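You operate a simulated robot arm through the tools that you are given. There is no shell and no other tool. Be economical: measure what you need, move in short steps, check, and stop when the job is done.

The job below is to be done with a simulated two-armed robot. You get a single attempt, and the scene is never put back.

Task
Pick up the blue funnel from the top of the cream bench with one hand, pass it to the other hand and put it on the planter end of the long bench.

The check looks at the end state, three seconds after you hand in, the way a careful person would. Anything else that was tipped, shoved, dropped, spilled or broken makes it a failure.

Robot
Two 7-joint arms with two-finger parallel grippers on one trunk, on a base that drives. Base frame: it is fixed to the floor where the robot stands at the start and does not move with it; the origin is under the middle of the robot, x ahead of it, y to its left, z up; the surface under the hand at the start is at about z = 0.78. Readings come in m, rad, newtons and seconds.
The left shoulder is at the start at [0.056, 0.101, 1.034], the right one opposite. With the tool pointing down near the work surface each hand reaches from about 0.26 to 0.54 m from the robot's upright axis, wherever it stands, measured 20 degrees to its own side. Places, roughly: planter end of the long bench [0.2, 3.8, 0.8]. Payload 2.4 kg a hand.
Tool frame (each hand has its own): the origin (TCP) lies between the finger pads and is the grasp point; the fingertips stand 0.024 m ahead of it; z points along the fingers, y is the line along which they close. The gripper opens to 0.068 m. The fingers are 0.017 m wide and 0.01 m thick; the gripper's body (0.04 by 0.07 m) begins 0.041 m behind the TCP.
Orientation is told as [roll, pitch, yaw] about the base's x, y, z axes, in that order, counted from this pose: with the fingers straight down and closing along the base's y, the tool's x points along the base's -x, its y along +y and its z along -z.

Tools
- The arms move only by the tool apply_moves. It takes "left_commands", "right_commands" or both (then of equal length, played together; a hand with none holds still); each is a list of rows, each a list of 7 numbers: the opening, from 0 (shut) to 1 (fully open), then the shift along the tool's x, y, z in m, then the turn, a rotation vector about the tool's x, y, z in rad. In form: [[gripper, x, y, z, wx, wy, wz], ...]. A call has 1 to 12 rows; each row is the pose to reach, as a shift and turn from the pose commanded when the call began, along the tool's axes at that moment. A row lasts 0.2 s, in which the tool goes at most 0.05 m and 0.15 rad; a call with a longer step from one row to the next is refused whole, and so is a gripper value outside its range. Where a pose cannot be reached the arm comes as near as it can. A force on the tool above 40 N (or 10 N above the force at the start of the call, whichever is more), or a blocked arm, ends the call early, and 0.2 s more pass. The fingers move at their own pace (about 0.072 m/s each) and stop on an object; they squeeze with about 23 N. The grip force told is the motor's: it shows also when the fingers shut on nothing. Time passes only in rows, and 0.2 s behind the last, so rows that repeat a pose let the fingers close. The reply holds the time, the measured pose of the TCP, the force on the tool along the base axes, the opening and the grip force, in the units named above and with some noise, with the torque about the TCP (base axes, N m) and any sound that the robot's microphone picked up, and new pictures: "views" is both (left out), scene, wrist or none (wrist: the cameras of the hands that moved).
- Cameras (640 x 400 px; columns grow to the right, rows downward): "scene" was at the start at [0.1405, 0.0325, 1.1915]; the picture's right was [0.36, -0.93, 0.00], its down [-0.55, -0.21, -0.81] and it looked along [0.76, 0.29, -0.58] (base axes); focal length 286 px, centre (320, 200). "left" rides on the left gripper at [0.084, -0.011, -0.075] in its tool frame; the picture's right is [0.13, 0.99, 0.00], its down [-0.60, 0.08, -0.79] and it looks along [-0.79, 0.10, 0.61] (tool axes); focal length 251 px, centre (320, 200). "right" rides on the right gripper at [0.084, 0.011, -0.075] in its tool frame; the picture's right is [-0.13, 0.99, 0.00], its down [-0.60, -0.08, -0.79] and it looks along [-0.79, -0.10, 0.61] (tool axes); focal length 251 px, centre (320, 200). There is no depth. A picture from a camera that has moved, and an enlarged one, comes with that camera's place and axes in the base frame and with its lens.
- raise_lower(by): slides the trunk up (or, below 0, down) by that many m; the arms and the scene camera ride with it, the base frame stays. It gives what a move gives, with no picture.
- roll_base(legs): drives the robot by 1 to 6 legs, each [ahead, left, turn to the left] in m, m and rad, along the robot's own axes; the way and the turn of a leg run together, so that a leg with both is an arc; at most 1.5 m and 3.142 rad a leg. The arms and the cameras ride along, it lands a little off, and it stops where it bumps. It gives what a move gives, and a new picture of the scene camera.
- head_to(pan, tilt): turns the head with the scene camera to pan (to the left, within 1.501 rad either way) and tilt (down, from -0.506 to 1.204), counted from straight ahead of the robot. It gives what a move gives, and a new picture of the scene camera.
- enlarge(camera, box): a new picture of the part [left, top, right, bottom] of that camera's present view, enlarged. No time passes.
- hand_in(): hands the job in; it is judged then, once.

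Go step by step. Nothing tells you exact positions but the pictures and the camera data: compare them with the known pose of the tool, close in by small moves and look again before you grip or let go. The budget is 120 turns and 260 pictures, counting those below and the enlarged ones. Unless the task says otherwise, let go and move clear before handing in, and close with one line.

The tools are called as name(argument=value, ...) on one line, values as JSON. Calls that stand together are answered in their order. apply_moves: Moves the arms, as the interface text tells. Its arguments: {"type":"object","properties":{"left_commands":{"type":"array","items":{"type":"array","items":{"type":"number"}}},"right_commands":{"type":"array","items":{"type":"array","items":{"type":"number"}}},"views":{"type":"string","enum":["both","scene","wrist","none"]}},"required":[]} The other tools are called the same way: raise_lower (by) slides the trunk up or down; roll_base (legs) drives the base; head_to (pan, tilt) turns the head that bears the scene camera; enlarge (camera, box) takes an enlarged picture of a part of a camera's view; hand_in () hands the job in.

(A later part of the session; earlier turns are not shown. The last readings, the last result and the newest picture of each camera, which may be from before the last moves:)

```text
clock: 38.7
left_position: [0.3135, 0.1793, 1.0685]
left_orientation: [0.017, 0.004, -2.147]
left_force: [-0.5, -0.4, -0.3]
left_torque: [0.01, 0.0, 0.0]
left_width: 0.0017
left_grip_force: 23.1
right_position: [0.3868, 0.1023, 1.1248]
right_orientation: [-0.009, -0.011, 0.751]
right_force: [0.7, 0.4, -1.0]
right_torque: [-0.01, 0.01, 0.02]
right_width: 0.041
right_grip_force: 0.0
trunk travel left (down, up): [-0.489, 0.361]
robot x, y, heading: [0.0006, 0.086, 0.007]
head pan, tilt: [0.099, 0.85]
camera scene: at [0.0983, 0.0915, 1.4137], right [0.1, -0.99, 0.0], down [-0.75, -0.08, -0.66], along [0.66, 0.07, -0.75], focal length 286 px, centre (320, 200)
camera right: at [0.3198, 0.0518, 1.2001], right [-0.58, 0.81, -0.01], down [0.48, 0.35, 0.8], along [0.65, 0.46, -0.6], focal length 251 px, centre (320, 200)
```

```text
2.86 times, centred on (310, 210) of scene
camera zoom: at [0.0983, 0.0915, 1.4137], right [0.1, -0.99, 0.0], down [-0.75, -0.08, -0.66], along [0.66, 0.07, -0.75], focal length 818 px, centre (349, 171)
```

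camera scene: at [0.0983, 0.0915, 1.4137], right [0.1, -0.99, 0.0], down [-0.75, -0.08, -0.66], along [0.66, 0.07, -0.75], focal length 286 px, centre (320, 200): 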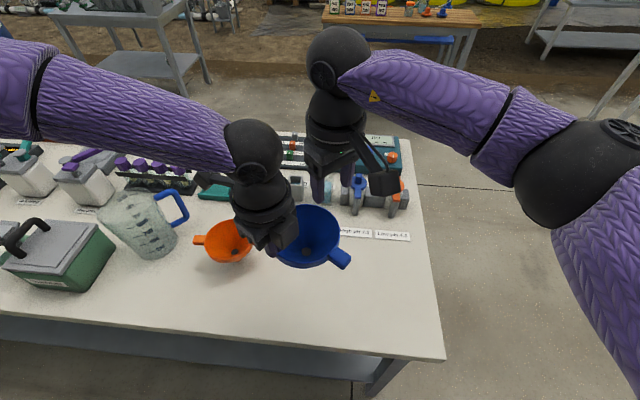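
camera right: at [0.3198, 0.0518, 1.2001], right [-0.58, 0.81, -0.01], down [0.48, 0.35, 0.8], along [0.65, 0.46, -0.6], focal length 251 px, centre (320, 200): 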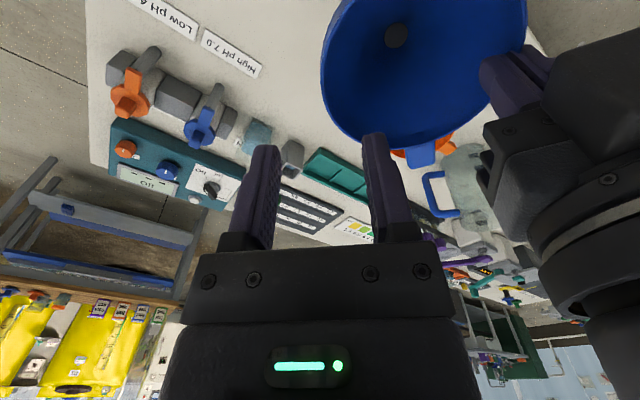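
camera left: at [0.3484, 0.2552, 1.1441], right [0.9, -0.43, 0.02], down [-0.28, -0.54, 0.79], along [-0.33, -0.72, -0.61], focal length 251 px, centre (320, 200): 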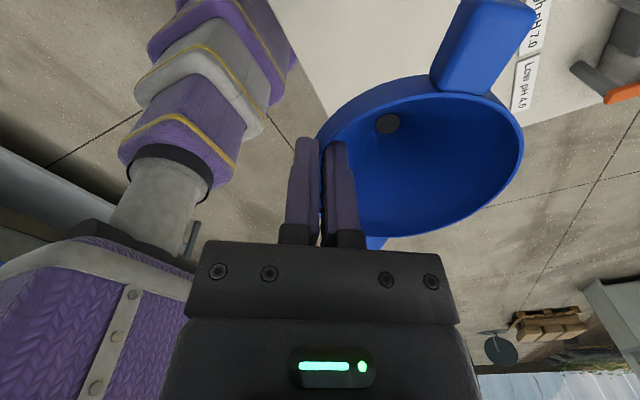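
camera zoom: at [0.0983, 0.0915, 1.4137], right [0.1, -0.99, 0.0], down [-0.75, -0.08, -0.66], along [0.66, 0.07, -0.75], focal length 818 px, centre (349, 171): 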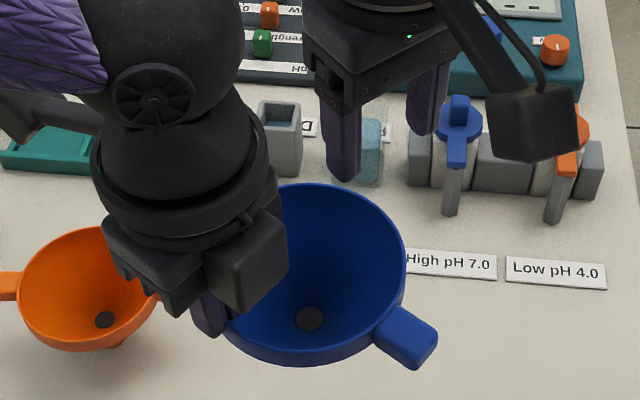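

The approach line meets the rim edge nicely. I descend part way and check.

apply_moves(right_commands=[[0.6, 0, 0.002, 0.02, 0, 0, 0], [0.6, 0, 0.002, 0.045, 0, 0, 0], [0.6, 0, 0.002, 0.05, 0, 0, 0], [0.6, 0, 0.002, 0.05, 0, 0, 0]])

enlarge(camera="right", box=[200, 40, 440, 240])

enlarge(camera="scene", box=[220, 140, 400, 280])

```text
clock: 39.7
left_position: [0.3145, 0.1787, 1.0689]
left_orientation: [0.016, 0.004, -2.149]
left_force: [0.1, 0.6, 0.7]
left_torque: [0.02, 0.01, 0.03]
left_width: 0.0018
left_grip_force: 22.6
right_position: [0.3906, 0.1032, 1.0765]
right_orientation: [-0.009, -0.011, 0.751]
right_force: [0.2, 0.8, 1.0]
right_torque: [0.03, -0.01, 0.01]
right_width: 0.0409
right_grip_force: 0.0
trunk travel left (down, up): [-0.489, 0.361]
robot x, y, heading: [-0.0008, 0.0817, 0.003]
head pan, tilt: [0.099, 0.85]
camera scene: at [0.0983, 0.0915, 1.4137], right [0.1, -0.99, 0.0], down [-0.75, -0.08, -0.66], along [0.66, 0.07, -0.75], focal length 286 px, centre (320, 200)
camera right: at [0.3207, 0.0525, 1.1498], right [-0.58, 0.81, -0.01], down [0.48, 0.35, 0.8], along [0.65, 0.46, -0.6], focal length 251 px, centre (320, 200)
```

scene: 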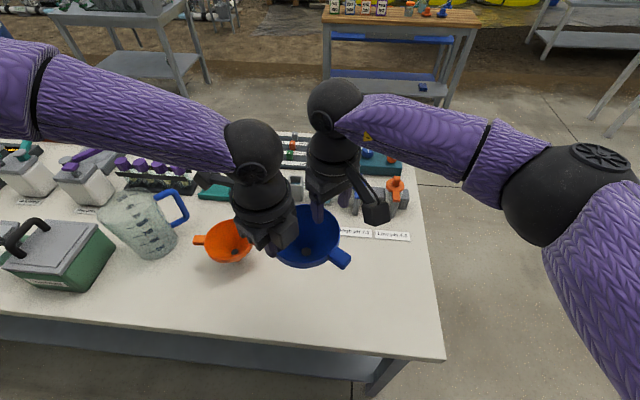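
right: 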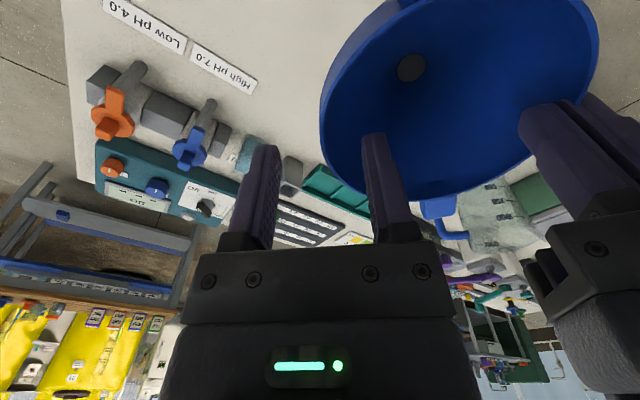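

```text
2.00 times, centred on (320, 140) of right
camera zoom: at [0.3207, 0.0525, 1.1498], right [-0.58, 0.81, -0.01], down [0.48, 0.35, 0.8], along [0.65, 0.46, -0.6], focal length 503 px, centre (320, 320)
```

zoom: 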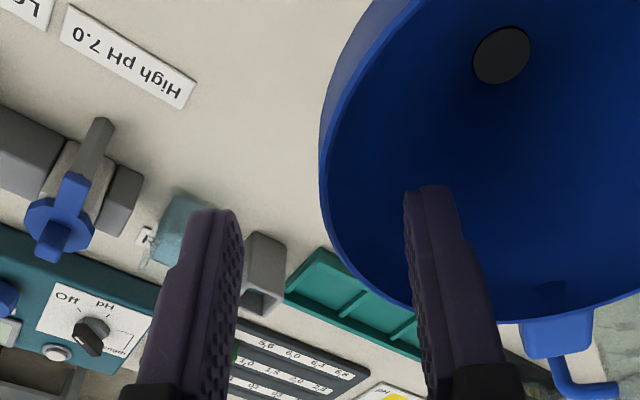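

```text
2.86 times, centred on (310, 210) of scene
camera zoom: at [0.0983, 0.0915, 1.4137], right [0.1, -0.99, 0.0], down [-0.75, -0.08, -0.66], along [0.66, 0.07, -0.75], focal length 818 px, centre (349, 171)
```

zoom: 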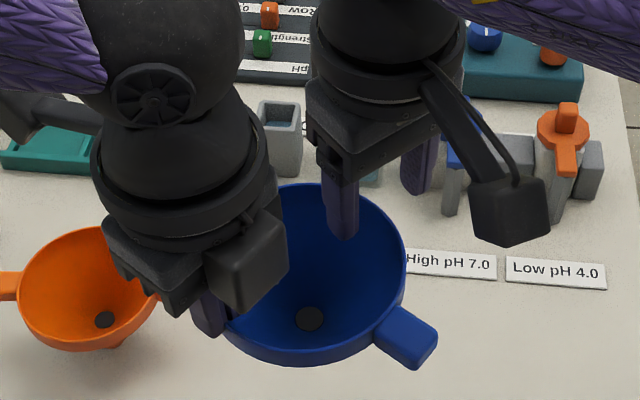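

The fingers straddle the rim with one inside and one out. I lower 13 mm more and close in stages.

apply_moves(right_commands=[[0.6, 0, 0.002, 0.013, 0, 0, 0], [0.6, 0, 0.002, 0.013, 0, 0, 0], [0.4, 0, 0.002, 0.013, 0, 0, 0], [0.2, 0, 0.002, 0.013, 0, 0, 0], [0.15, 0, 0.002, 0.013, 0, 0, 0], [0.15, 0, 0.002, 0.013, 0, 0, 0]])

enlarge(camera="right", box=[200, 40, 440, 240])

```text
clock: 41.1
left_position: [0.3138, 0.1796, 1.0695]
left_orientation: [0.016, 0.004, -2.147]
left_force: [2.8, -2.8, -2.2]
left_torque: [0.07, 0.05, 0.02]
left_width: 0.0018
left_grip_force: 22.9
right_position: [0.386, 0.1037, 1.062]
right_orientation: [-0.009, -0.01, 0.75]
right_force: [-3.5, 2.6, 1.3]
right_torque: [0.11, 0.08, 0.06]
right_width: 0.0136
right_grip_force: 2.2
trunk travel left (down, up): [-0.489, 0.361]
robot x, y, heading: [-0.0011, 0.0815, 0.003]
head pan, tilt: [0.099, 0.85]
camera scene: at [0.0983, 0.0915, 1.4137], right [0.1, -0.99, 0.0], down [-0.75, -0.08, -0.66], along [0.66, 0.07, -0.75], focal length 286 px, centre (320, 200)
camera right: at [0.3189, 0.0538, 1.1364], right [-0.58, 0.81, -0.01], down [0.48, 0.35, 0.8], along [0.65, 0.46, -0.6], focal length 251 px, centre (320, 200)
```

scene: 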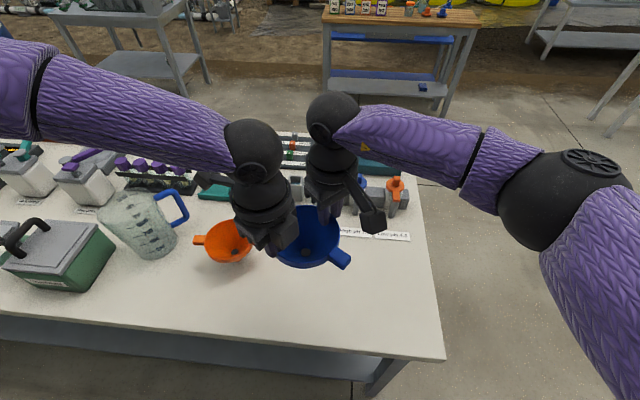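
right: 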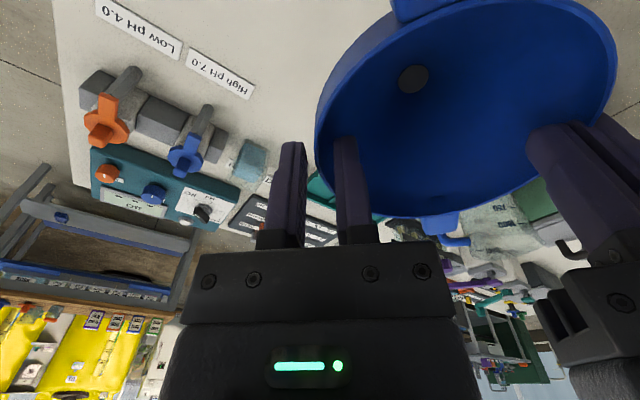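

```text
2.00 times, centred on (320, 140) of right
camera zoom: at [0.3189, 0.0538, 1.1364], right [-0.58, 0.81, -0.01], down [0.48, 0.35, 0.8], along [0.65, 0.46, -0.6], focal length 503 px, centre (320, 320)
```

zoom: 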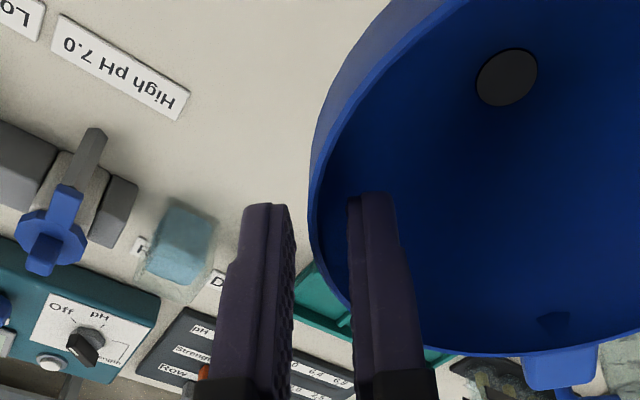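

The inner finger touches first, so the wall is ~6 mm off centre. I shift the right hand inward by that and close fully.

apply_moves(right_commands=[[0.2, 0, 0.004, 0, 0, 0, 0], [0.2, 0, 0.006, 0, 0, 0, 0], [0.1, 0, 0.006, 0, 0, 0, 0], [0, 0, 0.006, 0, 0, 0, 0], [0, 0, 0.006, 0, 0, 0, 0], [0, 0, 0.006, 0, 0, 0, 0]])

enlarge(camera="right", box=[200, 40, 440, 240])

```text
clock: 42.5
left_position: [0.3128, 0.1803, 1.0679]
left_orientation: [0.012, 0.004, -2.146]
left_force: [-13.7, 20.6, -0.9]
left_torque: [0.43, 0.23, -0.03]
left_width: 0.0018
left_grip_force: 22.9
right_position: [0.3844, 0.1068, 1.0625]
right_orientation: [-0.011, -0.011, 0.749]
right_force: [13.8, -20.7, 1.5]
right_torque: [-0.26, -0.08, 0.45]
right_width: 0.0079
right_grip_force: 22.5
trunk travel left (down, up): [-0.489, 0.361]
robot x, y, heading: [-0.0018, 0.0814, 0.001]
head pan, tilt: [0.099, 0.85]
camera scene: at [0.0983, 0.0915, 1.4137], right [0.1, -0.99, 0.0], down [-0.75, -0.08, -0.66], along [0.66, 0.07, -0.75], focal length 286 px, centre (320, 200)
camera right: at [0.3145, 0.0574, 1.1361], right [-0.58, 0.81, -0.01], down [0.48, 0.35, 0.8], along [0.66, 0.46, -0.6], focal length 251 px, centre (320, 200)
```

scene: 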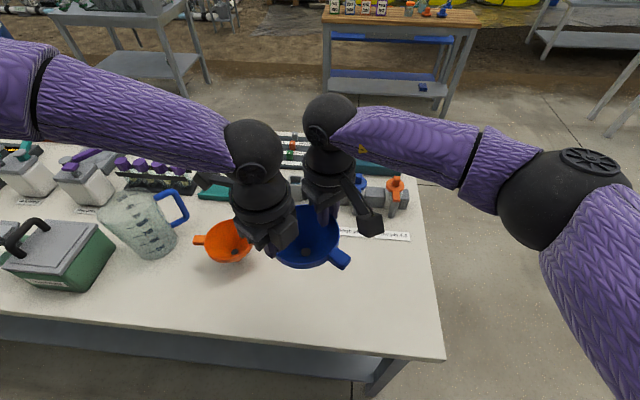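
right: 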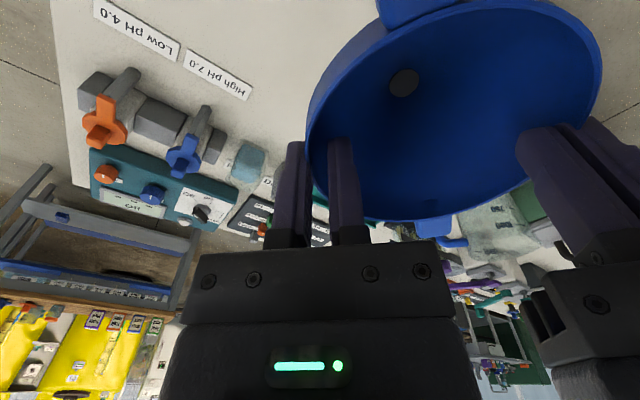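

```text
2.00 times, centred on (320, 140) of right
camera zoom: at [0.3145, 0.0574, 1.1361], right [-0.58, 0.81, -0.01], down [0.48, 0.35, 0.8], along [0.66, 0.46, -0.6], focal length 503 px, centre (320, 320)
```

zoom: 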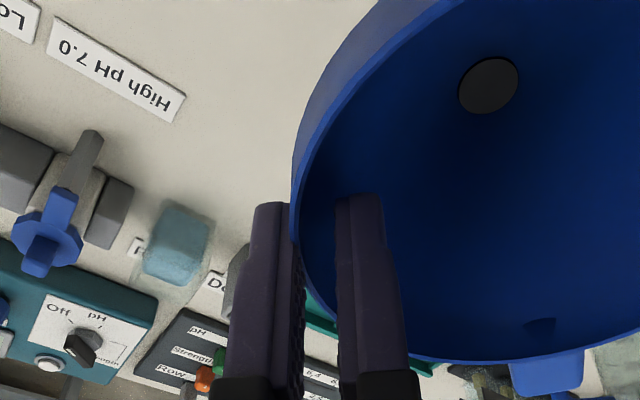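

The forces show the pads pinch the wall at an angle. I open a little, turn the right hand by about 0.2 rad and lean it slightly to match, then close again.

apply_moves(right_commands=[[0.25, 0, 0, 0, 0, 0, 0], [0.25, 0, 0, 0, -0.05, 0, -0.1], [0.25, 0, 0, 0, -0.1, 0, -0.2], [0.25, 0, 0, 0, -0.1, 0, -0.2]], views="wrist")

enlarge(camera="right", box=[240, 100, 400, 240])

```text
clock: 43.5
left_position: [0.3136, 0.18, 1.0689]
left_orientation: [0.014, 0.003, -2.146]
left_force: [0.5, -0.7, -1.1]
left_torque: [0.02, 0.03, -0.03]
left_width: 0.0016
left_grip_force: 23.4
right_position: [0.3828, 0.1093, 1.0623]
right_orientation: [0.089, -0.02, 0.951]
right_force: [0.0, -0.1, -0.3]
right_torque: [0.01, 0.0, -0.07]
right_width: 0.017
right_grip_force: 0.1
trunk travel left (down, up): [-0.489, 0.361]
robot x, y, heading: [0.0024, 0.0812, 0.002]
head pan, tilt: [0.099, 0.85]
camera right: at [0.3308, 0.0409, 1.1361], right [-0.73, 0.68, 0.09], down [0.46, 0.39, 0.79], along [0.5, 0.62, -0.6], focal length 251 px, centre (320, 200)
```

right: 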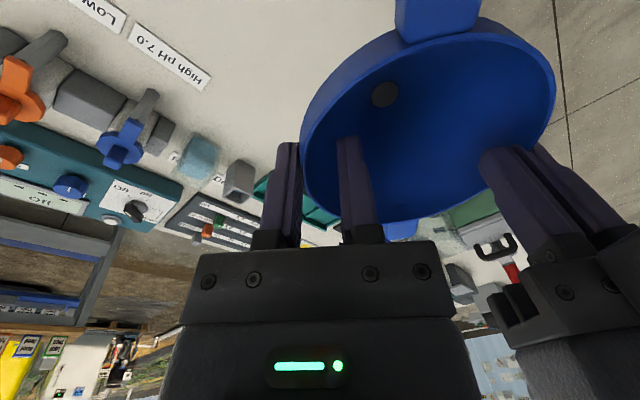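

```text
2.86 times, centred on (320, 170) of right
camera zoom: at [0.3308, 0.0409, 1.1361], right [-0.73, 0.68, 0.09], down [0.46, 0.39, 0.79], along [0.5, 0.62, -0.6], focal length 718 px, centre (320, 286)
```

zoom: 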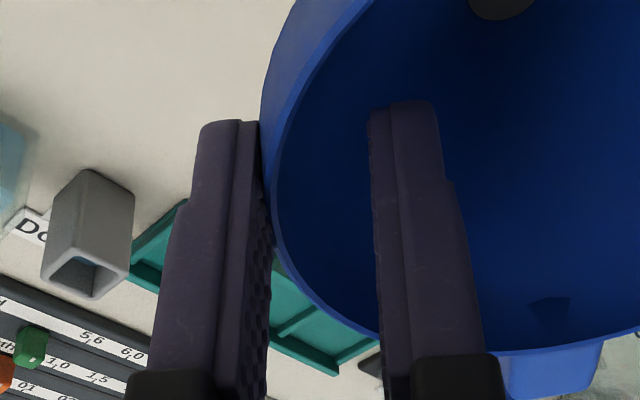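

The rim now runs parallel to the pads but close to the outer one. I shift 6 mm outward and close.

apply_moves(right_commands=[[0.25, 0, -0.003, 0, 0, 0, 0], [0.25, 0, -0.006, 0, 0, 0, 0], [0.1, 0, -0.006, 0, 0, 0, 0], [0, 0, -0.006, 0, 0, 0, 0], [0, 0, -0.006, 0, 0, 0, 0], [0, 0, -0.006, 0, 0, 0, 0]], views="wrist")

enlarge(camera="right", box=[240, 100, 400, 240])

```text
clock: 45.0
left_position: [0.3129, 0.1808, 1.0675]
left_orientation: [0.009, 0.007, -2.146]
left_force: [-1.1, 3.2, -0.5]
left_torque: [-0.02, -0.01, -0.18]
left_width: 0.0018
left_grip_force: 22.8
right_position: [0.3856, 0.1072, 1.0618]
right_orientation: [0.082, -0.017, 0.946]
right_force: [2.1, -2.8, -0.9]
right_torque: [0.05, -0.02, 0.27]
right_width: 0.004
right_grip_force: 23.3
right hand out of reach, approached as far as the arm can: row 1, 2, 3, 4, 5, 6
trunk travel left (down, up): [-0.489, 0.361]
robot x, y, heading: [0.001, 0.081, 0.005]
head pan, tilt: [0.099, 0.85]
stopped in row 6 (left hand): the force on the tool passed its limit at 41 N (the readings are from after the stop); the commanded pose is now the measured one
camera right: at [0.3318, 0.0395, 1.1361], right [-0.73, 0.68, 0.08], down [0.46, 0.4, 0.79], along [0.51, 0.62, -0.6], focal length 251 px, centre (320, 200)
```

right: 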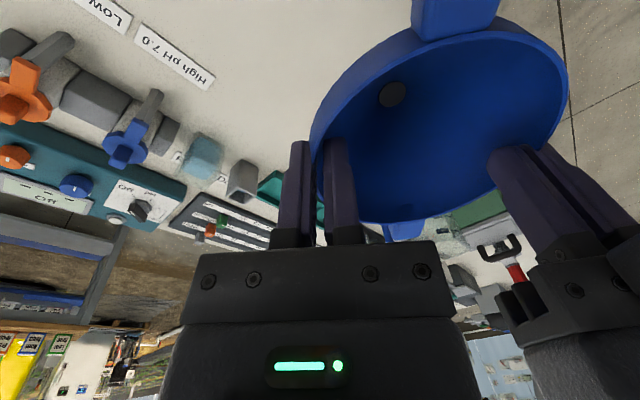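

```text
2.86 times, centred on (320, 170) of right
camera zoom: at [0.3318, 0.0395, 1.1361], right [-0.73, 0.68, 0.08], down [0.46, 0.4, 0.79], along [0.51, 0.62, -0.6], focal length 718 px, centre (320, 286)
```

zoom: 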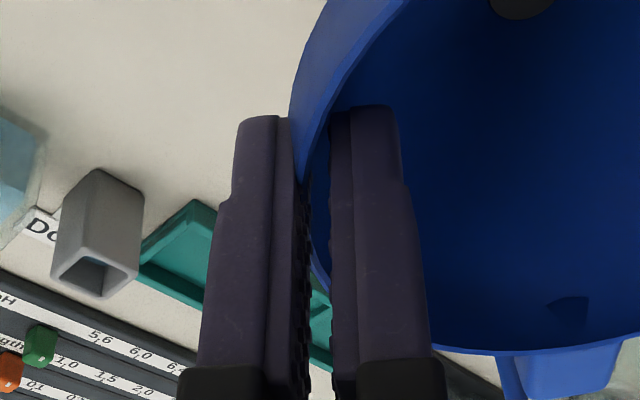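

The right hand now grips the wall (4 mm, 23 N) with low forces between the hands. I open the left fingers slightly and watch.

apply_moves(left_commands=[[0.05, 0, 0, 0, 0, 0, 0], [0.12, 0, 0, 0, 0, 0, 0], [0.2, 0, 0, 0, 0, 0, 0], [0.2, 0, 0, 0, 0, 0, 0]])

enlarge(camera="right", box=[240, 40, 480, 240])

```text
clock: 46.0
left_position: [0.3133, 0.1804, 1.0686]
left_orientation: [0.01, 0.004, -2.145]
left_force: [1.1, 0.1, -0.7]
left_torque: [0.01, 0.02, -0.01]
left_width: 0.0135
left_grip_force: 0.1
right_position: [0.3842, 0.1066, 1.061]
right_orientation: [0.082, -0.018, 0.944]
right_force: [-1.0, 0.4, 0.5]
right_torque: [-0.04, 0.0, -0.03]
right_width: 0.0032
right_grip_force: 23.2
trunk travel left (down, up): [-0.489, 0.361]
robot x, y, heading: [0.0042, 0.0822, 0.007]
head pan, tilt: [0.099, 0.85]
camera scene: at [0.0983, 0.0915, 1.4137], right [0.1, -0.99, 0.0], down [-0.75, -0.08, -0.66], along [0.66, 0.07, -0.75], focal length 286 px, centre (320, 200)
camera left: at [0.3476, 0.2561, 1.1436], right [0.9, -0.43, 0.01], down [-0.27, -0.55, 0.79], along [-0.33, -0.72, -0.61], focal length 251 px, centre (320, 200)
```

scene: 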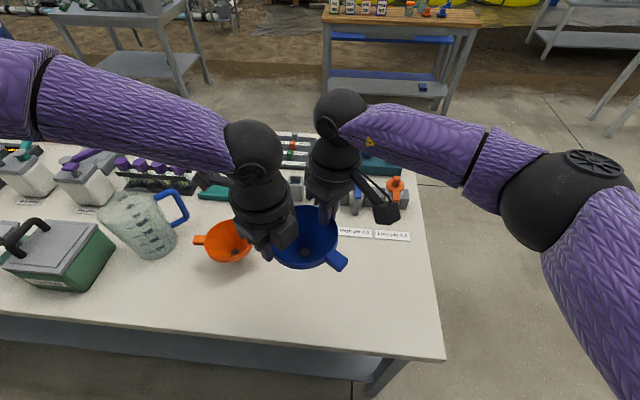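
left: 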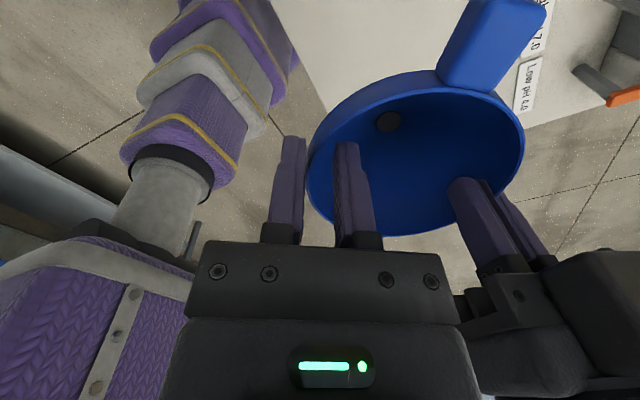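

```text
2.00 times, centred on (360, 140) of right
camera zoom: at [0.3317, 0.0395, 1.1361], right [-0.73, 0.68, 0.08], down [0.46, 0.39, 0.79], along [0.51, 0.62, -0.6], focal length 503 px, centre (240, 320)
```

zoom: 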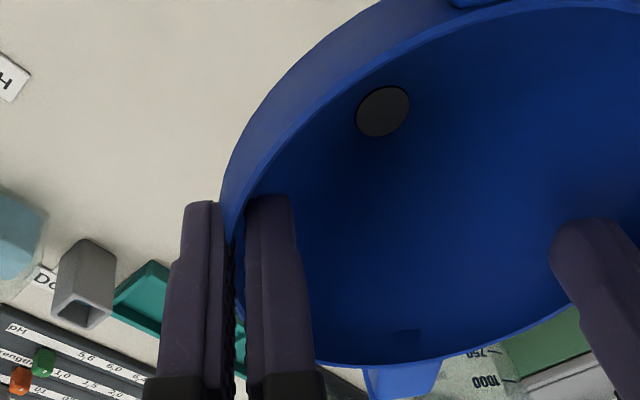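

The right hand carries the funnel. I open the left hand further and withdraw it straight up and away.

apply_moves(left_commands=[[0.4, 0, 0, 0, 0, 0, 0], [0.4, 0, 0, 0, 0, 0, 0], [0.4, 0, 0, -0.03, 0, 0, 0], [0.4, 0, 0, -0.06, 0, 0, 0], [0.4, 0.03, -0.02, -0.08, 0, 0, -0.1], [0.4, 0.07, -0.03, -0.08, 0, 0, -0.2], [0.4, 0.11, -0.03, -0.08, 0, 0, -0.3], [0.4, 0.15, -0.03, -0.08, 0, 0, -0.4]])

enlarge(camera="right", box=[200, 0, 520, 240])

enlarge(camera="scene", box=[220, 140, 400, 280])

```text
clock: 47.8
left_position: [0.3698, 0.3231, 1.1473]
left_orientation: [0.01, 0.0, -1.744]
left_force: [-0.2, 0.5, -0.2]
left_torque: [-0.02, -0.02, 0.02]
left_width: 0.0273
left_grip_force: 0.0
right_position: [0.385, 0.1076, 1.0621]
right_orientation: [0.081, -0.017, 0.946]
right_force: [0.5, 0.4, -0.5]
right_torque: [-0.03, -0.03, 0.01]
right_width: 0.0029
right_grip_force: 22.9
trunk travel left (down, up): [-0.489, 0.361]
robot x, y, heading: [0.0003, 0.0833, 0.005]
head pan, tilt: [0.099, 0.85]
camera scene: at [0.0985, 0.0918, 1.4137], right [0.1, -0.99, 0.0], down [-0.75, -0.08, -0.66], along [0.66, 0.07, -0.75], focal length 286 px, centre (320, 200)
camera left: at [0.3711, 0.4073, 1.2235], right [1.0, -0.04, 0.01], down [-0.03, -0.61, 0.79], along [-0.03, -0.79, -0.61], focal length 251 px, centre (320, 200)
```

scene: 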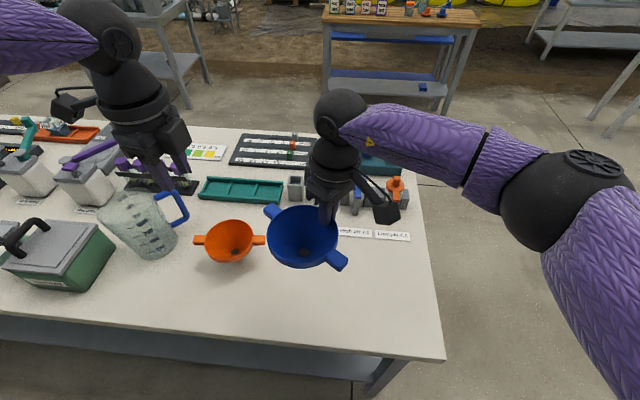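
left: 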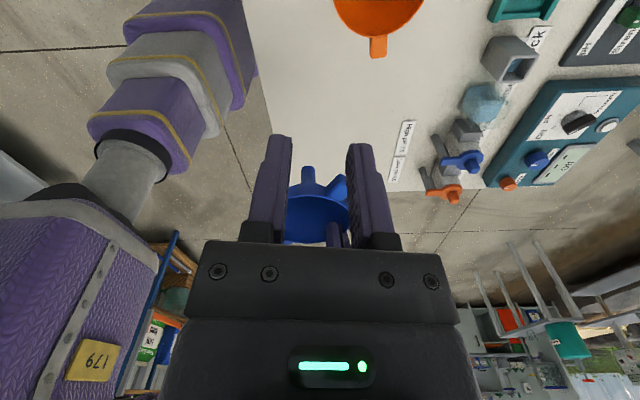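

```text
1.67 times, centred on (360, 120) of right
camera zoom: at [0.3319, 0.0399, 1.136], right [-0.73, 0.68, 0.08], down [0.46, 0.4, 0.79], along [0.51, 0.62, -0.6], focal length 419 px, centre (253, 333)
```

zoom: 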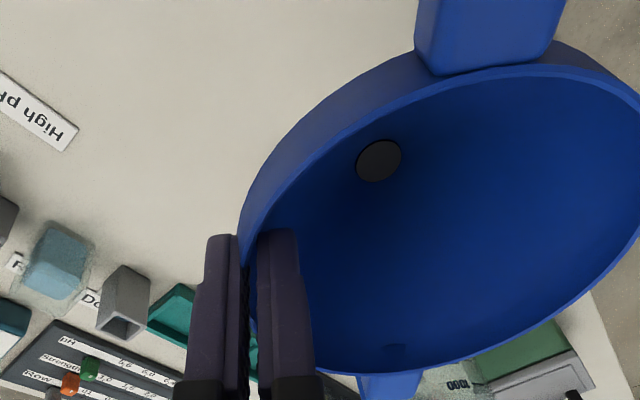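

```text
2.86 times, centred on (310, 210) of scene
camera zoom: at [0.0985, 0.0918, 1.4137], right [0.1, -0.99, 0.0], down [-0.75, -0.08, -0.66], along [0.66, 0.07, -0.75], focal length 818 px, centre (349, 171)
```

zoom: 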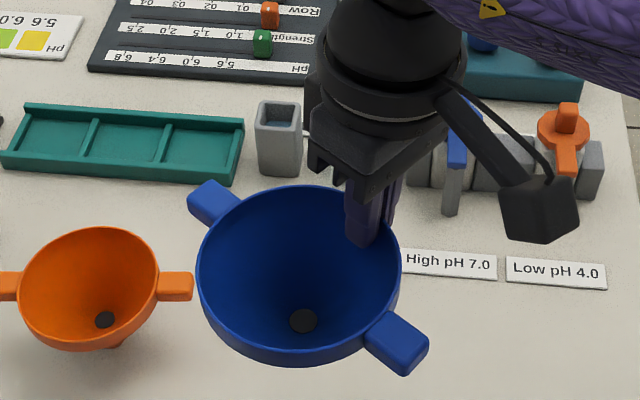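

The funnel is in the right hand and the left is clear. I back away from the bench and look left down the aisle.

roll_base(legs=[[-0.35, 0, 0]])

head_to(pan=1.3, tilt=0.35)

```text
clock: 50.0
left_position: [0.0241, 0.3214, 1.1487]
left_orientation: [0.012, -0.001, -1.746]
left_force: [-0.9, 0.4, -0.4]
left_torque: [0.02, -0.01, 0.01]
left_width: 0.0273
left_grip_force: 0.0
right_position: [0.0403, 0.1056, 1.0622]
right_orientation: [0.082, -0.016, 0.945]
right_force: [-0.1, -0.4, -0.4]
right_torque: [-0.01, -0.03, -0.01]
right_width: 0.003
right_grip_force: 23.1
trunk travel left (down, up): [-0.489, 0.361]
robot x, y, heading: [-0.3418, 0.083, -0.0]
head pan, tilt: [0.099, 0.85]
camera scene: at [-0.2456, 0.0904, 1.4138], right [0.1, -0.99, 0.0], down [-0.75, -0.08, -0.66], along [0.66, 0.07, -0.75], focal length 286 px, centre (320, 200)
```

scene: 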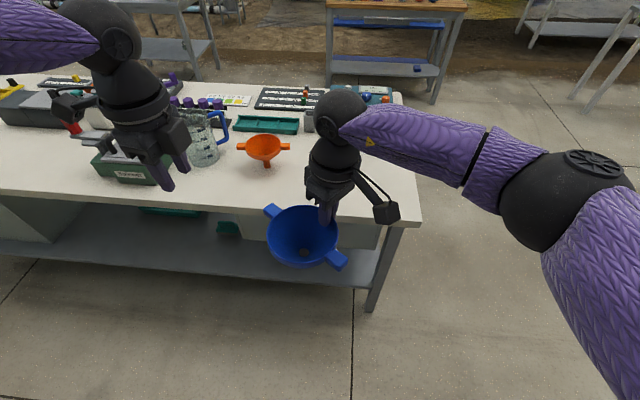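

```text
clock: 51.4
left_position: [0.0264, 0.3204, 1.1489]
left_orientation: [0.009, -0.001, -1.747]
left_force: [-0.6, -0.1, 0.0]
left_torque: [0.0, 0.01, 0.01]
left_width: 0.0272
left_grip_force: 0.0
right_position: [0.0404, 0.1054, 1.0612]
right_orientation: [0.08, -0.017, 0.944]
right_force: [0.5, 0.5, -0.1]
right_torque: [-0.01, -0.05, 0.0]
right_width: 0.0026
right_grip_force: 22.5
trunk travel left (down, up): [-0.489, 0.361]
robot x, y, heading: [-0.3445, 0.0805, -0.001]
head pan, tilt: [1.3, 0.351]
camera scene: at [-0.2978, 0.1723, 1.4574], right [0.96, -0.27, 0.0], down [-0.09, -0.33, -0.94], along [0.25, 0.91, -0.34], focal length 286 px, centre (320, 200)
```

scene: 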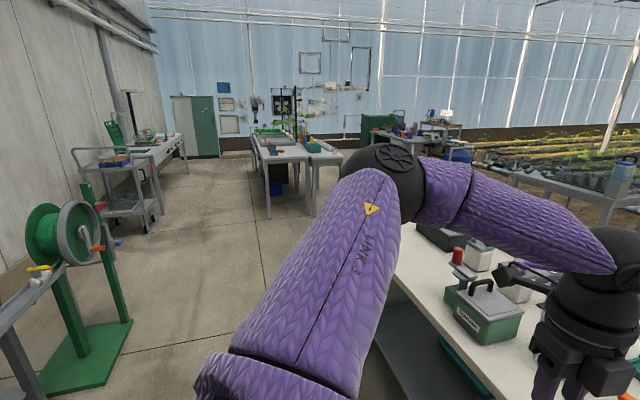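

The long bench is ahead-left down the aisle. I zoom in on it.

enlarge(camera="scene", box=[230, 90, 370, 220])

```text
3.08 times, centred on (300, 155) of scene
camera zoom: at [-0.2978, 0.1723, 1.4574], right [0.96, -0.27, 0.0], down [-0.09, -0.33, -0.94], along [0.25, 0.91, -0.34], focal length 881 px, centre (382, 338)
```

zoom: 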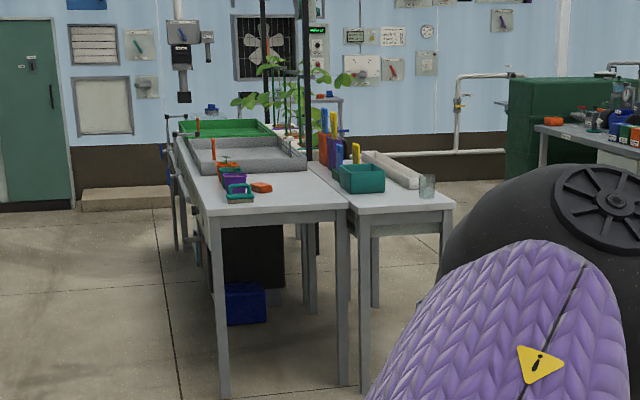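

The left-hand bench with the planters has its near end at about x −0.07 to 0.43, y 3.37; the near part looks free. I drive left along the aisle in two legs.

roll_base(legs=[[0, 1.4, 0], [0, 1.3, 0]])

head_to(pan=0.8, tilt=0.6)

```text
clock: 64.7
left_position: [0.0793, 3.0506, 1.1494]
left_orientation: [0.012, 0.0, -1.769]
left_force: [-0.5, -0.1, 0.2]
left_torque: [0.0, 0.0, 0.01]
left_width: 0.0272
left_grip_force: 0.0
right_position: [0.09, 2.8347, 1.062]
right_orientation: [0.081, -0.018, 0.922]
right_force: [0.2, 0.0, -0.2]
right_torque: [-0.06, -0.01, 0.03]
right_width: 0.0019
right_grip_force: 23.0
trunk travel left (down, up): [-0.489, 0.361]
robot x, y, heading: [-0.2944, 2.8198, -0.024]
head pan, tilt: [1.3, 0.351]
camera scene: at [-0.2479, 2.9093, 1.4574], right [0.96, -0.29, 0.0], down [-0.1, -0.33, -0.94], along [0.27, 0.9, -0.34], focal length 286 px, centre (320, 200)
```

scene: 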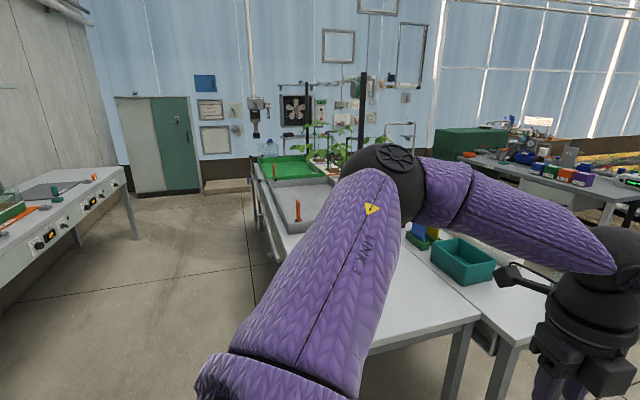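

```text
clock: 65.6
left_position: [0.0795, 3.0498, 1.1489]
left_orientation: [0.011, 0.0, -1.769]
left_force: [0.2, 0.5, 0.0]
left_torque: [0.0, 0.02, 0.02]
left_width: 0.0269
left_grip_force: 0.0
right_position: [0.089, 2.8342, 1.0609]
right_orientation: [0.081, -0.018, 0.92]
right_force: [-0.2, -0.4, -0.1]
right_torque: [-0.02, -0.02, 0.0]
right_width: 0.0021
right_grip_force: 23.2
trunk travel left (down, up): [-0.489, 0.361]
robot x, y, heading: [-0.292, 2.8194, -0.021]
head pan, tilt: [0.799, 0.6]
camera scene: at [-0.2118, 2.882, 1.4347], right [0.7, -0.71, 0.0], down [-0.4, -0.4, -0.83], along [0.59, 0.58, -0.56], focal length 286 px, centre (320, 200)
```

scene: 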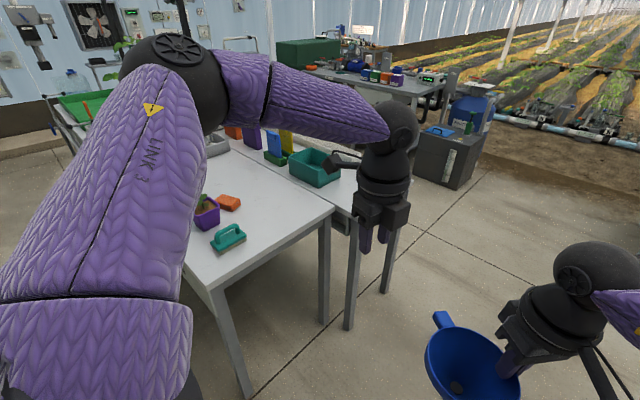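

The bench's near edge is at y ≈ 3.445 (x −0.06 to 0.43); a brush, a pot and an orange block stand on the left part, and the right part is free. I'll back off, turn to face the bench end, and look.

roll_base(legs=[[0, -0.35, 0], [0, 0, 1.592]])

head_to(pan=-0.25, tilt=0.5)

```text
clock: 71.8
left_position: [-0.5415, 2.8415, 1.1477]
left_orientation: [0.013, -0.001, -0.177]
left_force: [-0.3, -0.7, 0.5]
left_torque: [0.01, -0.04, 0.04]
left_width: 0.0271
left_grip_force: 0.1
right_position: [-0.3238, 2.8568, 1.0616]
right_orientation: [0.083, -0.017, 2.514]
right_force: [0.2, -0.2, 1.2]
right_torque: [0.04, 0.01, 0.01]
right_width: 0.0017
right_grip_force: 23.2
trunk travel left (down, up): [-0.489, 0.361]
robot x, y, heading: [-0.3037, 2.473, 1.572]
head pan, tilt: [0.799, 0.6]
camera scene: at [-0.3667, 2.5569, 1.4346], right [0.7, 0.72, 0.0], down [0.41, -0.39, -0.82], along [-0.59, 0.57, -0.57], focal length 286 px, centre (320, 200)
```

scene: 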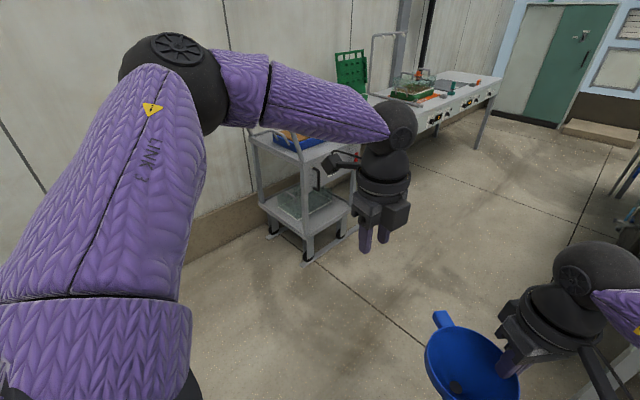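

```text
clock: 73.1
left_position: [-0.5418, 2.8414, 1.1496]
left_orientation: [0.01, 0.0, -0.176]
left_force: [-0.1, -0.3, 0.1]
left_torque: [0.01, 0.01, 0.01]
left_width: 0.0271
left_grip_force: 0.1
right_position: [-0.3256, 2.8556, 1.0613]
right_orientation: [0.081, -0.017, 2.516]
right_force: [-0.4, 0.2, 0.0]
right_torque: [0.01, -0.04, -0.02]
right_width: 0.0018
right_grip_force: 23.0
trunk travel left (down, up): [-0.489, 0.361]
robot x, y, heading: [-0.2999, 2.4741, 1.57]
head pan, tilt: [-0.25, 0.499]
camera scene: at [-0.2809, 2.5836, 1.4437], right [0.97, -0.25, 0.0], down [-0.12, -0.46, -0.88], along [0.22, 0.85, -0.48], focal length 286 px, centre (320, 200)
```

scene: 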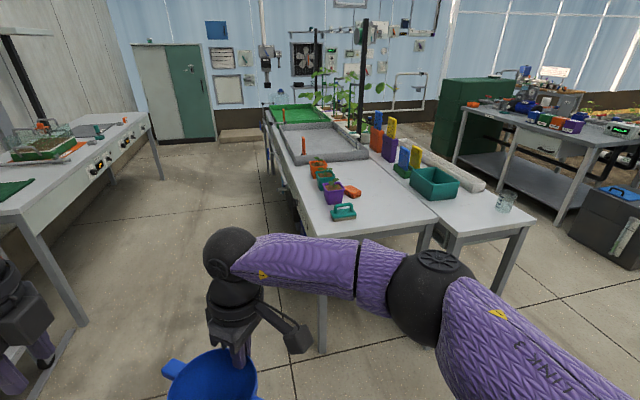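

The bench end is clearly visible, with free space right of the orange block. I drive right and ahead toward it.

roll_base(legs=[[0, -0.46, 0], [0.48, 0, 0]])

head_to(pan=-0.2, tilt=0.75)

```text
clock: 78.3
left_position: [-0.0689, 3.3288, 1.1476]
left_orientation: [0.011, 0.0, -0.184]
left_force: [-0.5, -0.3, 0.7]
left_torque: [-0.03, -0.01, -0.01]
left_width: 0.0271
left_grip_force: 0.0
right_position: [0.145, 3.3413, 1.0608]
right_orientation: [0.081, -0.018, 2.509]
right_force: [0.2, 0.7, -0.8]
right_torque: [0.02, -0.03, -0.01]
right_width: 0.0016
right_grip_force: 22.6
trunk travel left (down, up): [-0.489, 0.361]
robot x, y, heading: [0.1683, 2.9582, 1.567]
head pan, tilt: [-0.25, 0.499]
camera scene: at [0.19, 3.0684, 1.4437], right [0.97, -0.25, 0.0], down [-0.12, -0.46, -0.88], along [0.22, 0.85, -0.48], focal length 286 px, centre (320, 200)
```

scene: 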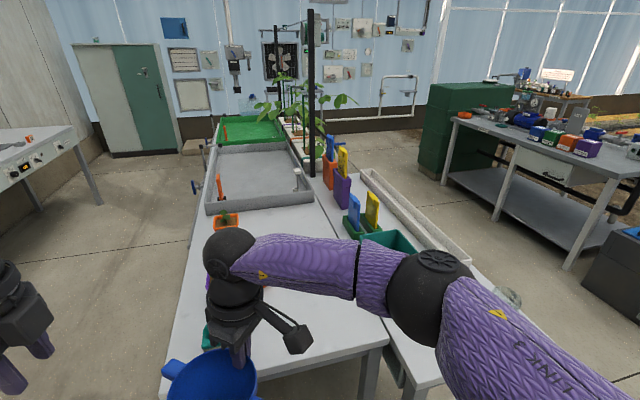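

```text
clock: 79.1
left_position: [-0.0697, 3.3279, 1.1491]
left_orientation: [0.01, 0.0, -0.182]
left_force: [0.6, -0.6, -0.2]
left_torque: [0.01, 0.0, 0.02]
left_width: 0.0276
left_grip_force: 0.1
right_position: [0.1472, 3.3418, 1.061]
right_orientation: [0.082, -0.019, 2.511]
right_force: [0.1, 0.1, -1.0]
right_torque: [0.0, 0.0, -0.01]
right_width: 0.0017
right_grip_force: 22.5
trunk travel left (down, up): [-0.489, 0.361]
robot x, y, heading: [0.1713, 2.956, 1.568]
head pan, tilt: [-0.201, 0.75]
camera scene: at [0.1841, 3.061, 1.4218], right [0.98, -0.2, 0.0], down [-0.14, -0.67, -0.73], along [0.15, 0.72, -0.68], focal length 286 px, centre (320, 200)
```

scene: 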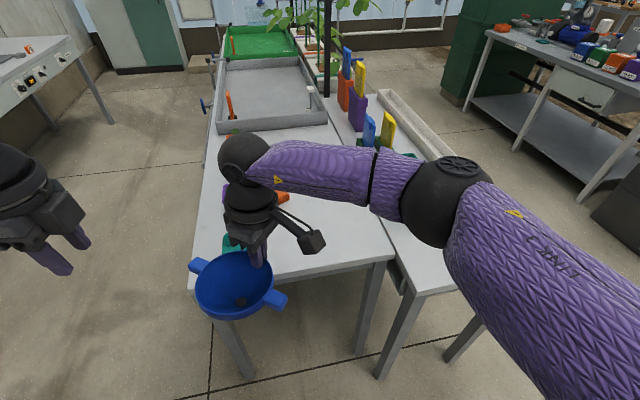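

I drive the last 0.21 m up to the bench and swing the right hand over the free spot at about (0.29, 3.58).

roll_base(legs=[[0.2, 0, 0]])

apply_moves(right_commands=[[0, 0.02, -0.032, 0, 0, 0, 0], [0, 0.04, -0.064, 0, 0, 0, 0], [0, 0.06, -0.096, 0, 0, 0, 0], [0, 0.08, -0.128, 0, 0, 0, 0], [0, 0.099, -0.159, 0, 0, 0, 0], [0, 0.099, -0.159, 0, 0, 0, 0]])

```text
clock: 80.7
left_position: [-0.0691, 3.5301, 1.1476]
left_orientation: [0.009, 0.001, -0.182]
left_force: [-0.2, -0.6, -0.8]
left_torque: [0.02, -0.02, -0.01]
left_width: 0.027
left_grip_force: 0.0
right_position: [0.1465, 3.5431, 1.0613]
right_orientation: [0.082, -0.017, 2.509]
right_force: [-0.2, 0.4, -0.5]
right_torque: [0.05, -0.02, 0.01]
right_width: 0.0015
right_grip_force: 23.4
trunk travel left (down, up): [-0.489, 0.361]
robot x, y, heading: [0.1698, 3.1618, 1.568]
head pan, tilt: [-0.201, 0.75]
camera scene: at [0.1847, 3.2636, 1.4217], right [0.98, -0.2, 0.0], down [-0.14, -0.67, -0.73], along [0.15, 0.72, -0.68], focal length 286 px, centre (320, 200)
```

scene: 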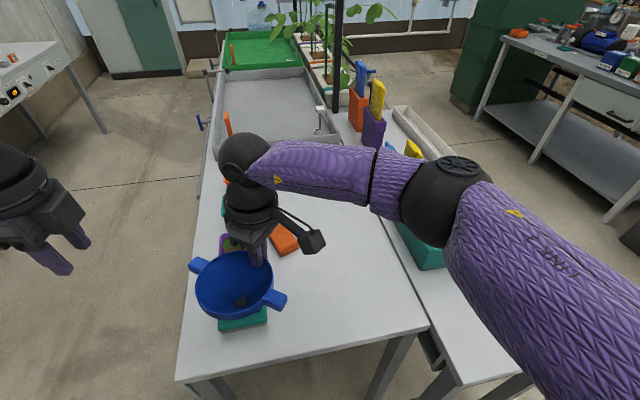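

```text
clock: 82.1
left_position: [-0.0685, 3.5293, 1.1498]
left_orientation: [0.009, 0.002, -0.182]
left_force: [0.6, 0.1, 0.2]
left_torque: [-0.01, 0.0, 0.0]
left_width: 0.0269
left_grip_force: 0.0
right_position: [0.2669, 3.504, 1.0662]
right_orientation: [0.084, -0.017, 2.508]
right_force: [0.0, 0.3, -0.9]
right_torque: [0.03, 0.01, 0.03]
right_width: 0.0017
right_grip_force: 23.1
right hand out of reach, approached as far as the arm can: row 1, 2, 3, 4, 5, 6
trunk travel left (down, up): [-0.489, 0.361]
robot x, y, heading: [0.1712, 3.1569, 1.567]
head pan, tilt: [-0.201, 0.75]
camera scene: at [0.1857, 3.2621, 1.4218], right [0.98, -0.2, 0.0], down [-0.14, -0.67, -0.73], along [0.15, 0.72, -0.68], focal length 286 px, centre (320, 200)
camera right: at [0.3334, 3.4503, 1.1404], right [-0.69, -0.72, 0.08], down [-0.39, 0.46, 0.79], along [-0.61, 0.51, -0.6], focal length 251 px, centre (320, 200)
```

scene: 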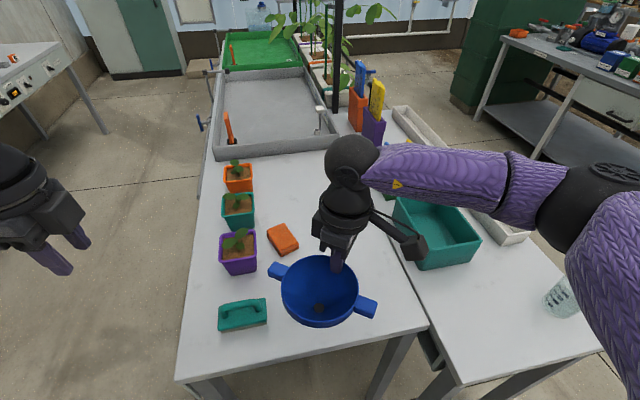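
right: 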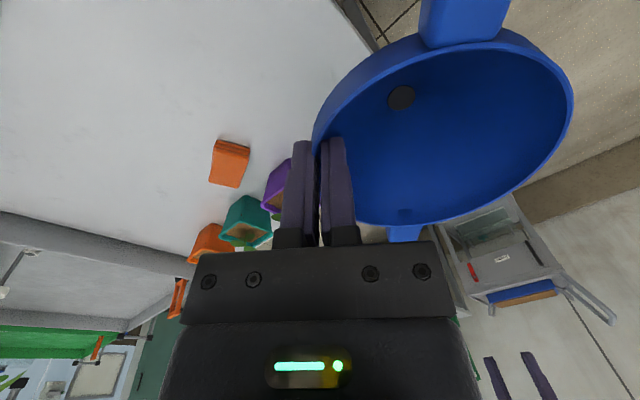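

The arm stops short with this wrist yaw. I turn the hand back by 0.5 rad while reaching further in over the bench.

apply_moves(right_commands=[[0, -0.004, -0.02, 0, 0, 0, 0.1], [0, -0.008, -0.045, 0, 0, 0, 0.2], [0, -0.012, -0.07, 0, 0, 0, 0.3], [0, -0.016, -0.095, 0, 0, 0, 0.4], [0, -0.02, -0.117, 0, 0, 0, 0.5], [0, -0.02, -0.117, 0, 0, 0, 0.5]])

```text
clock: 83.5
left_position: [-0.0693, 3.5301, 1.1482]
left_orientation: [0.009, 0.001, -0.18]
left_force: [0.1, -0.1, 0.6]
left_torque: [0.0, -0.07, -0.04]
left_width: 0.0276
left_grip_force: 0.0
right_position: [0.3251, 3.5713, 1.059]
right_orientation: [0.082, 0.018, 2.09]
right_force: [1.0, 0.5, -0.2]
right_torque: [0.04, -0.03, 0.02]
right_width: 0.0017
right_grip_force: 22.8
right hand out of reach, approached as far as the arm can: row 3, 4, 5, 6
trunk travel left (down, up): [-0.489, 0.361]
robot x, y, heading: [0.1705, 3.1567, 1.563]
head pan, tilt: [-0.201, 0.75]
camera scene: at [0.1845, 3.2628, 1.4217], right [0.98, -0.2, 0.0], down [-0.14, -0.67, -0.73], along [0.15, 0.72, -0.68], focal length 286 px, centre (320, 200)
camera right: at [0.3629, 3.4982, 1.1362], right [-0.92, -0.38, 0.08], down [-0.18, 0.61, 0.77], along [-0.34, 0.7, -0.63], focal length 251 px, centre (320, 200)
```

scene: 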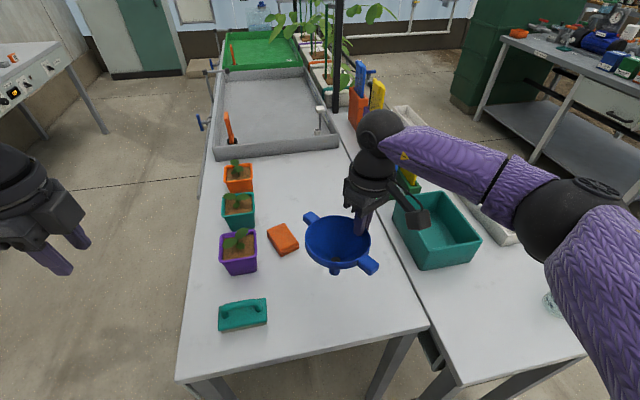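
right: 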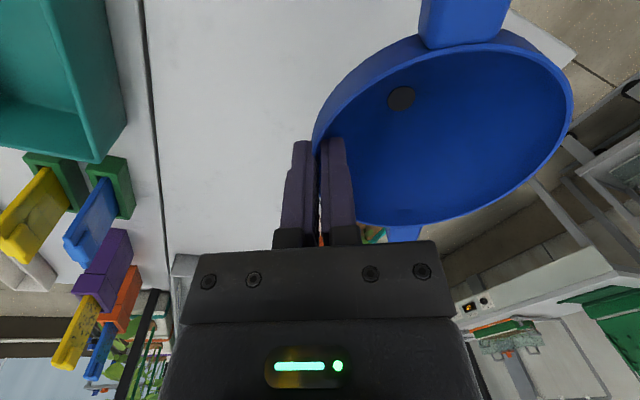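

The funnel is now over the free part of the bench, at about (0.28, 3.55). I edge the base slightly ahead and lower the trunk by 0.1 m, then look.

roll_base(legs=[[0.02, 0, 0]])

raise_lower(by=-0.1)

head_to(pan=-0.3, tilt=0.9)

enlarge(camera="scene", box=[220, 120, 460, 280])

```text
clock: 84.3
left_position: [-0.0691, 3.5503, 1.1496]
left_orientation: [0.011, 0.0, -0.18]
left_force: [-0.5, 1.4, -0.6]
left_torque: [-0.02, 0.01, -0.03]
left_width: 0.0272
left_grip_force: 0.1
right_position: [0.3235, 3.5946, 1.0592]
right_orientation: [0.082, 0.02, 2.09]
right_force: [0.6, -0.5, 0.0]
right_torque: [-0.02, -0.02, 0.02]
right_width: 0.0018
right_grip_force: 22.8
trunk travel left (down, up): [-0.489, 0.361]
robot x, y, heading: [0.1684, 3.1773, 1.565]
head pan, tilt: [-0.201, 0.75]
camera scene: at [0.1848, 3.2841, 1.4216], right [0.98, -0.2, 0.0], down [-0.14, -0.67, -0.73], along [0.15, 0.72, -0.68], focal length 286 px, centre (320, 200)
```

scene: 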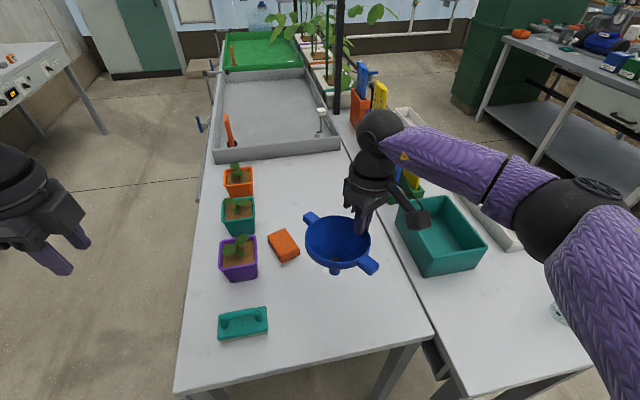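

```text
clock: 85.6
left_position: [-0.0696, 3.5492, 1.0483]
left_orientation: [0.012, 0.0, -0.18]
left_force: [-0.7, -0.1, -0.6]
left_torque: [0.02, -0.01, -0.01]
left_width: 0.0273
left_grip_force: 0.2
right_position: [0.3246, 3.5916, 0.9605]
right_orientation: [0.083, 0.018, 2.092]
right_force: [0.0, 0.5, -0.3]
right_torque: [0.03, -0.06, 0.0]
right_width: 0.0019
right_grip_force: 23.1
trunk travel left (down, up): [-0.389, 0.46]
robot x, y, heading: [0.169, 3.18, 1.568]
head pan, tilt: [-0.201, 0.75]
```

```text
clock: 86.3
left_position: [-0.0687, 3.5488, 1.0492]
left_orientation: [0.01, -0.001, -0.181]
left_force: [0.0, 0.1, -0.3]
left_torque: [0.01, -0.01, 0.01]
left_width: 0.0272
left_grip_force: 0.0
right_position: [0.3231, 3.5923, 0.9583]
right_orientation: [0.084, 0.019, 2.091]
right_force: [0.1, 0.0, -0.3]
right_torque: [0.03, -0.06, -0.02]
right_width: 0.0016
right_grip_force: 23.0
trunk travel left (down, up): [-0.389, 0.46]
robot x, y, heading: [0.1718, 3.1806, 1.569]
head pan, tilt: [-0.3, 0.901]
camera scene: at [0.1906, 3.2853, 1.3093], right [0.95, -0.3, 0.0], down [-0.23, -0.75, -0.62], along [0.19, 0.59, -0.78], focal length 286 px, centre (320, 200)
```

scene: 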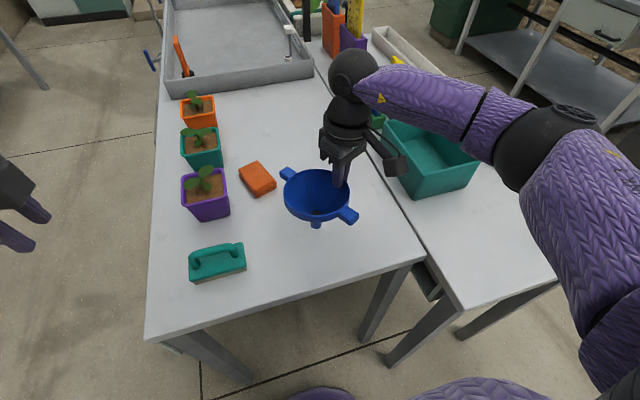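

```text
2.50 times, centred on (340, 200) of scene
camera zoom: at [0.1906, 3.2853, 1.3093], right [0.95, -0.3, 0.0], down [-0.23, -0.75, -0.62], along [0.19, 0.59, -0.78], focal length 716 px, centre (270, 200)
```

zoom: 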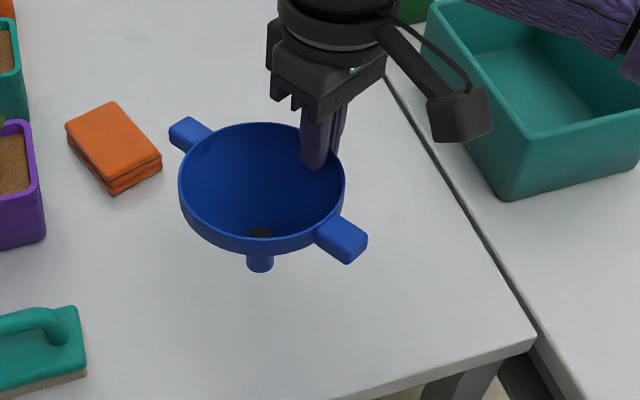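

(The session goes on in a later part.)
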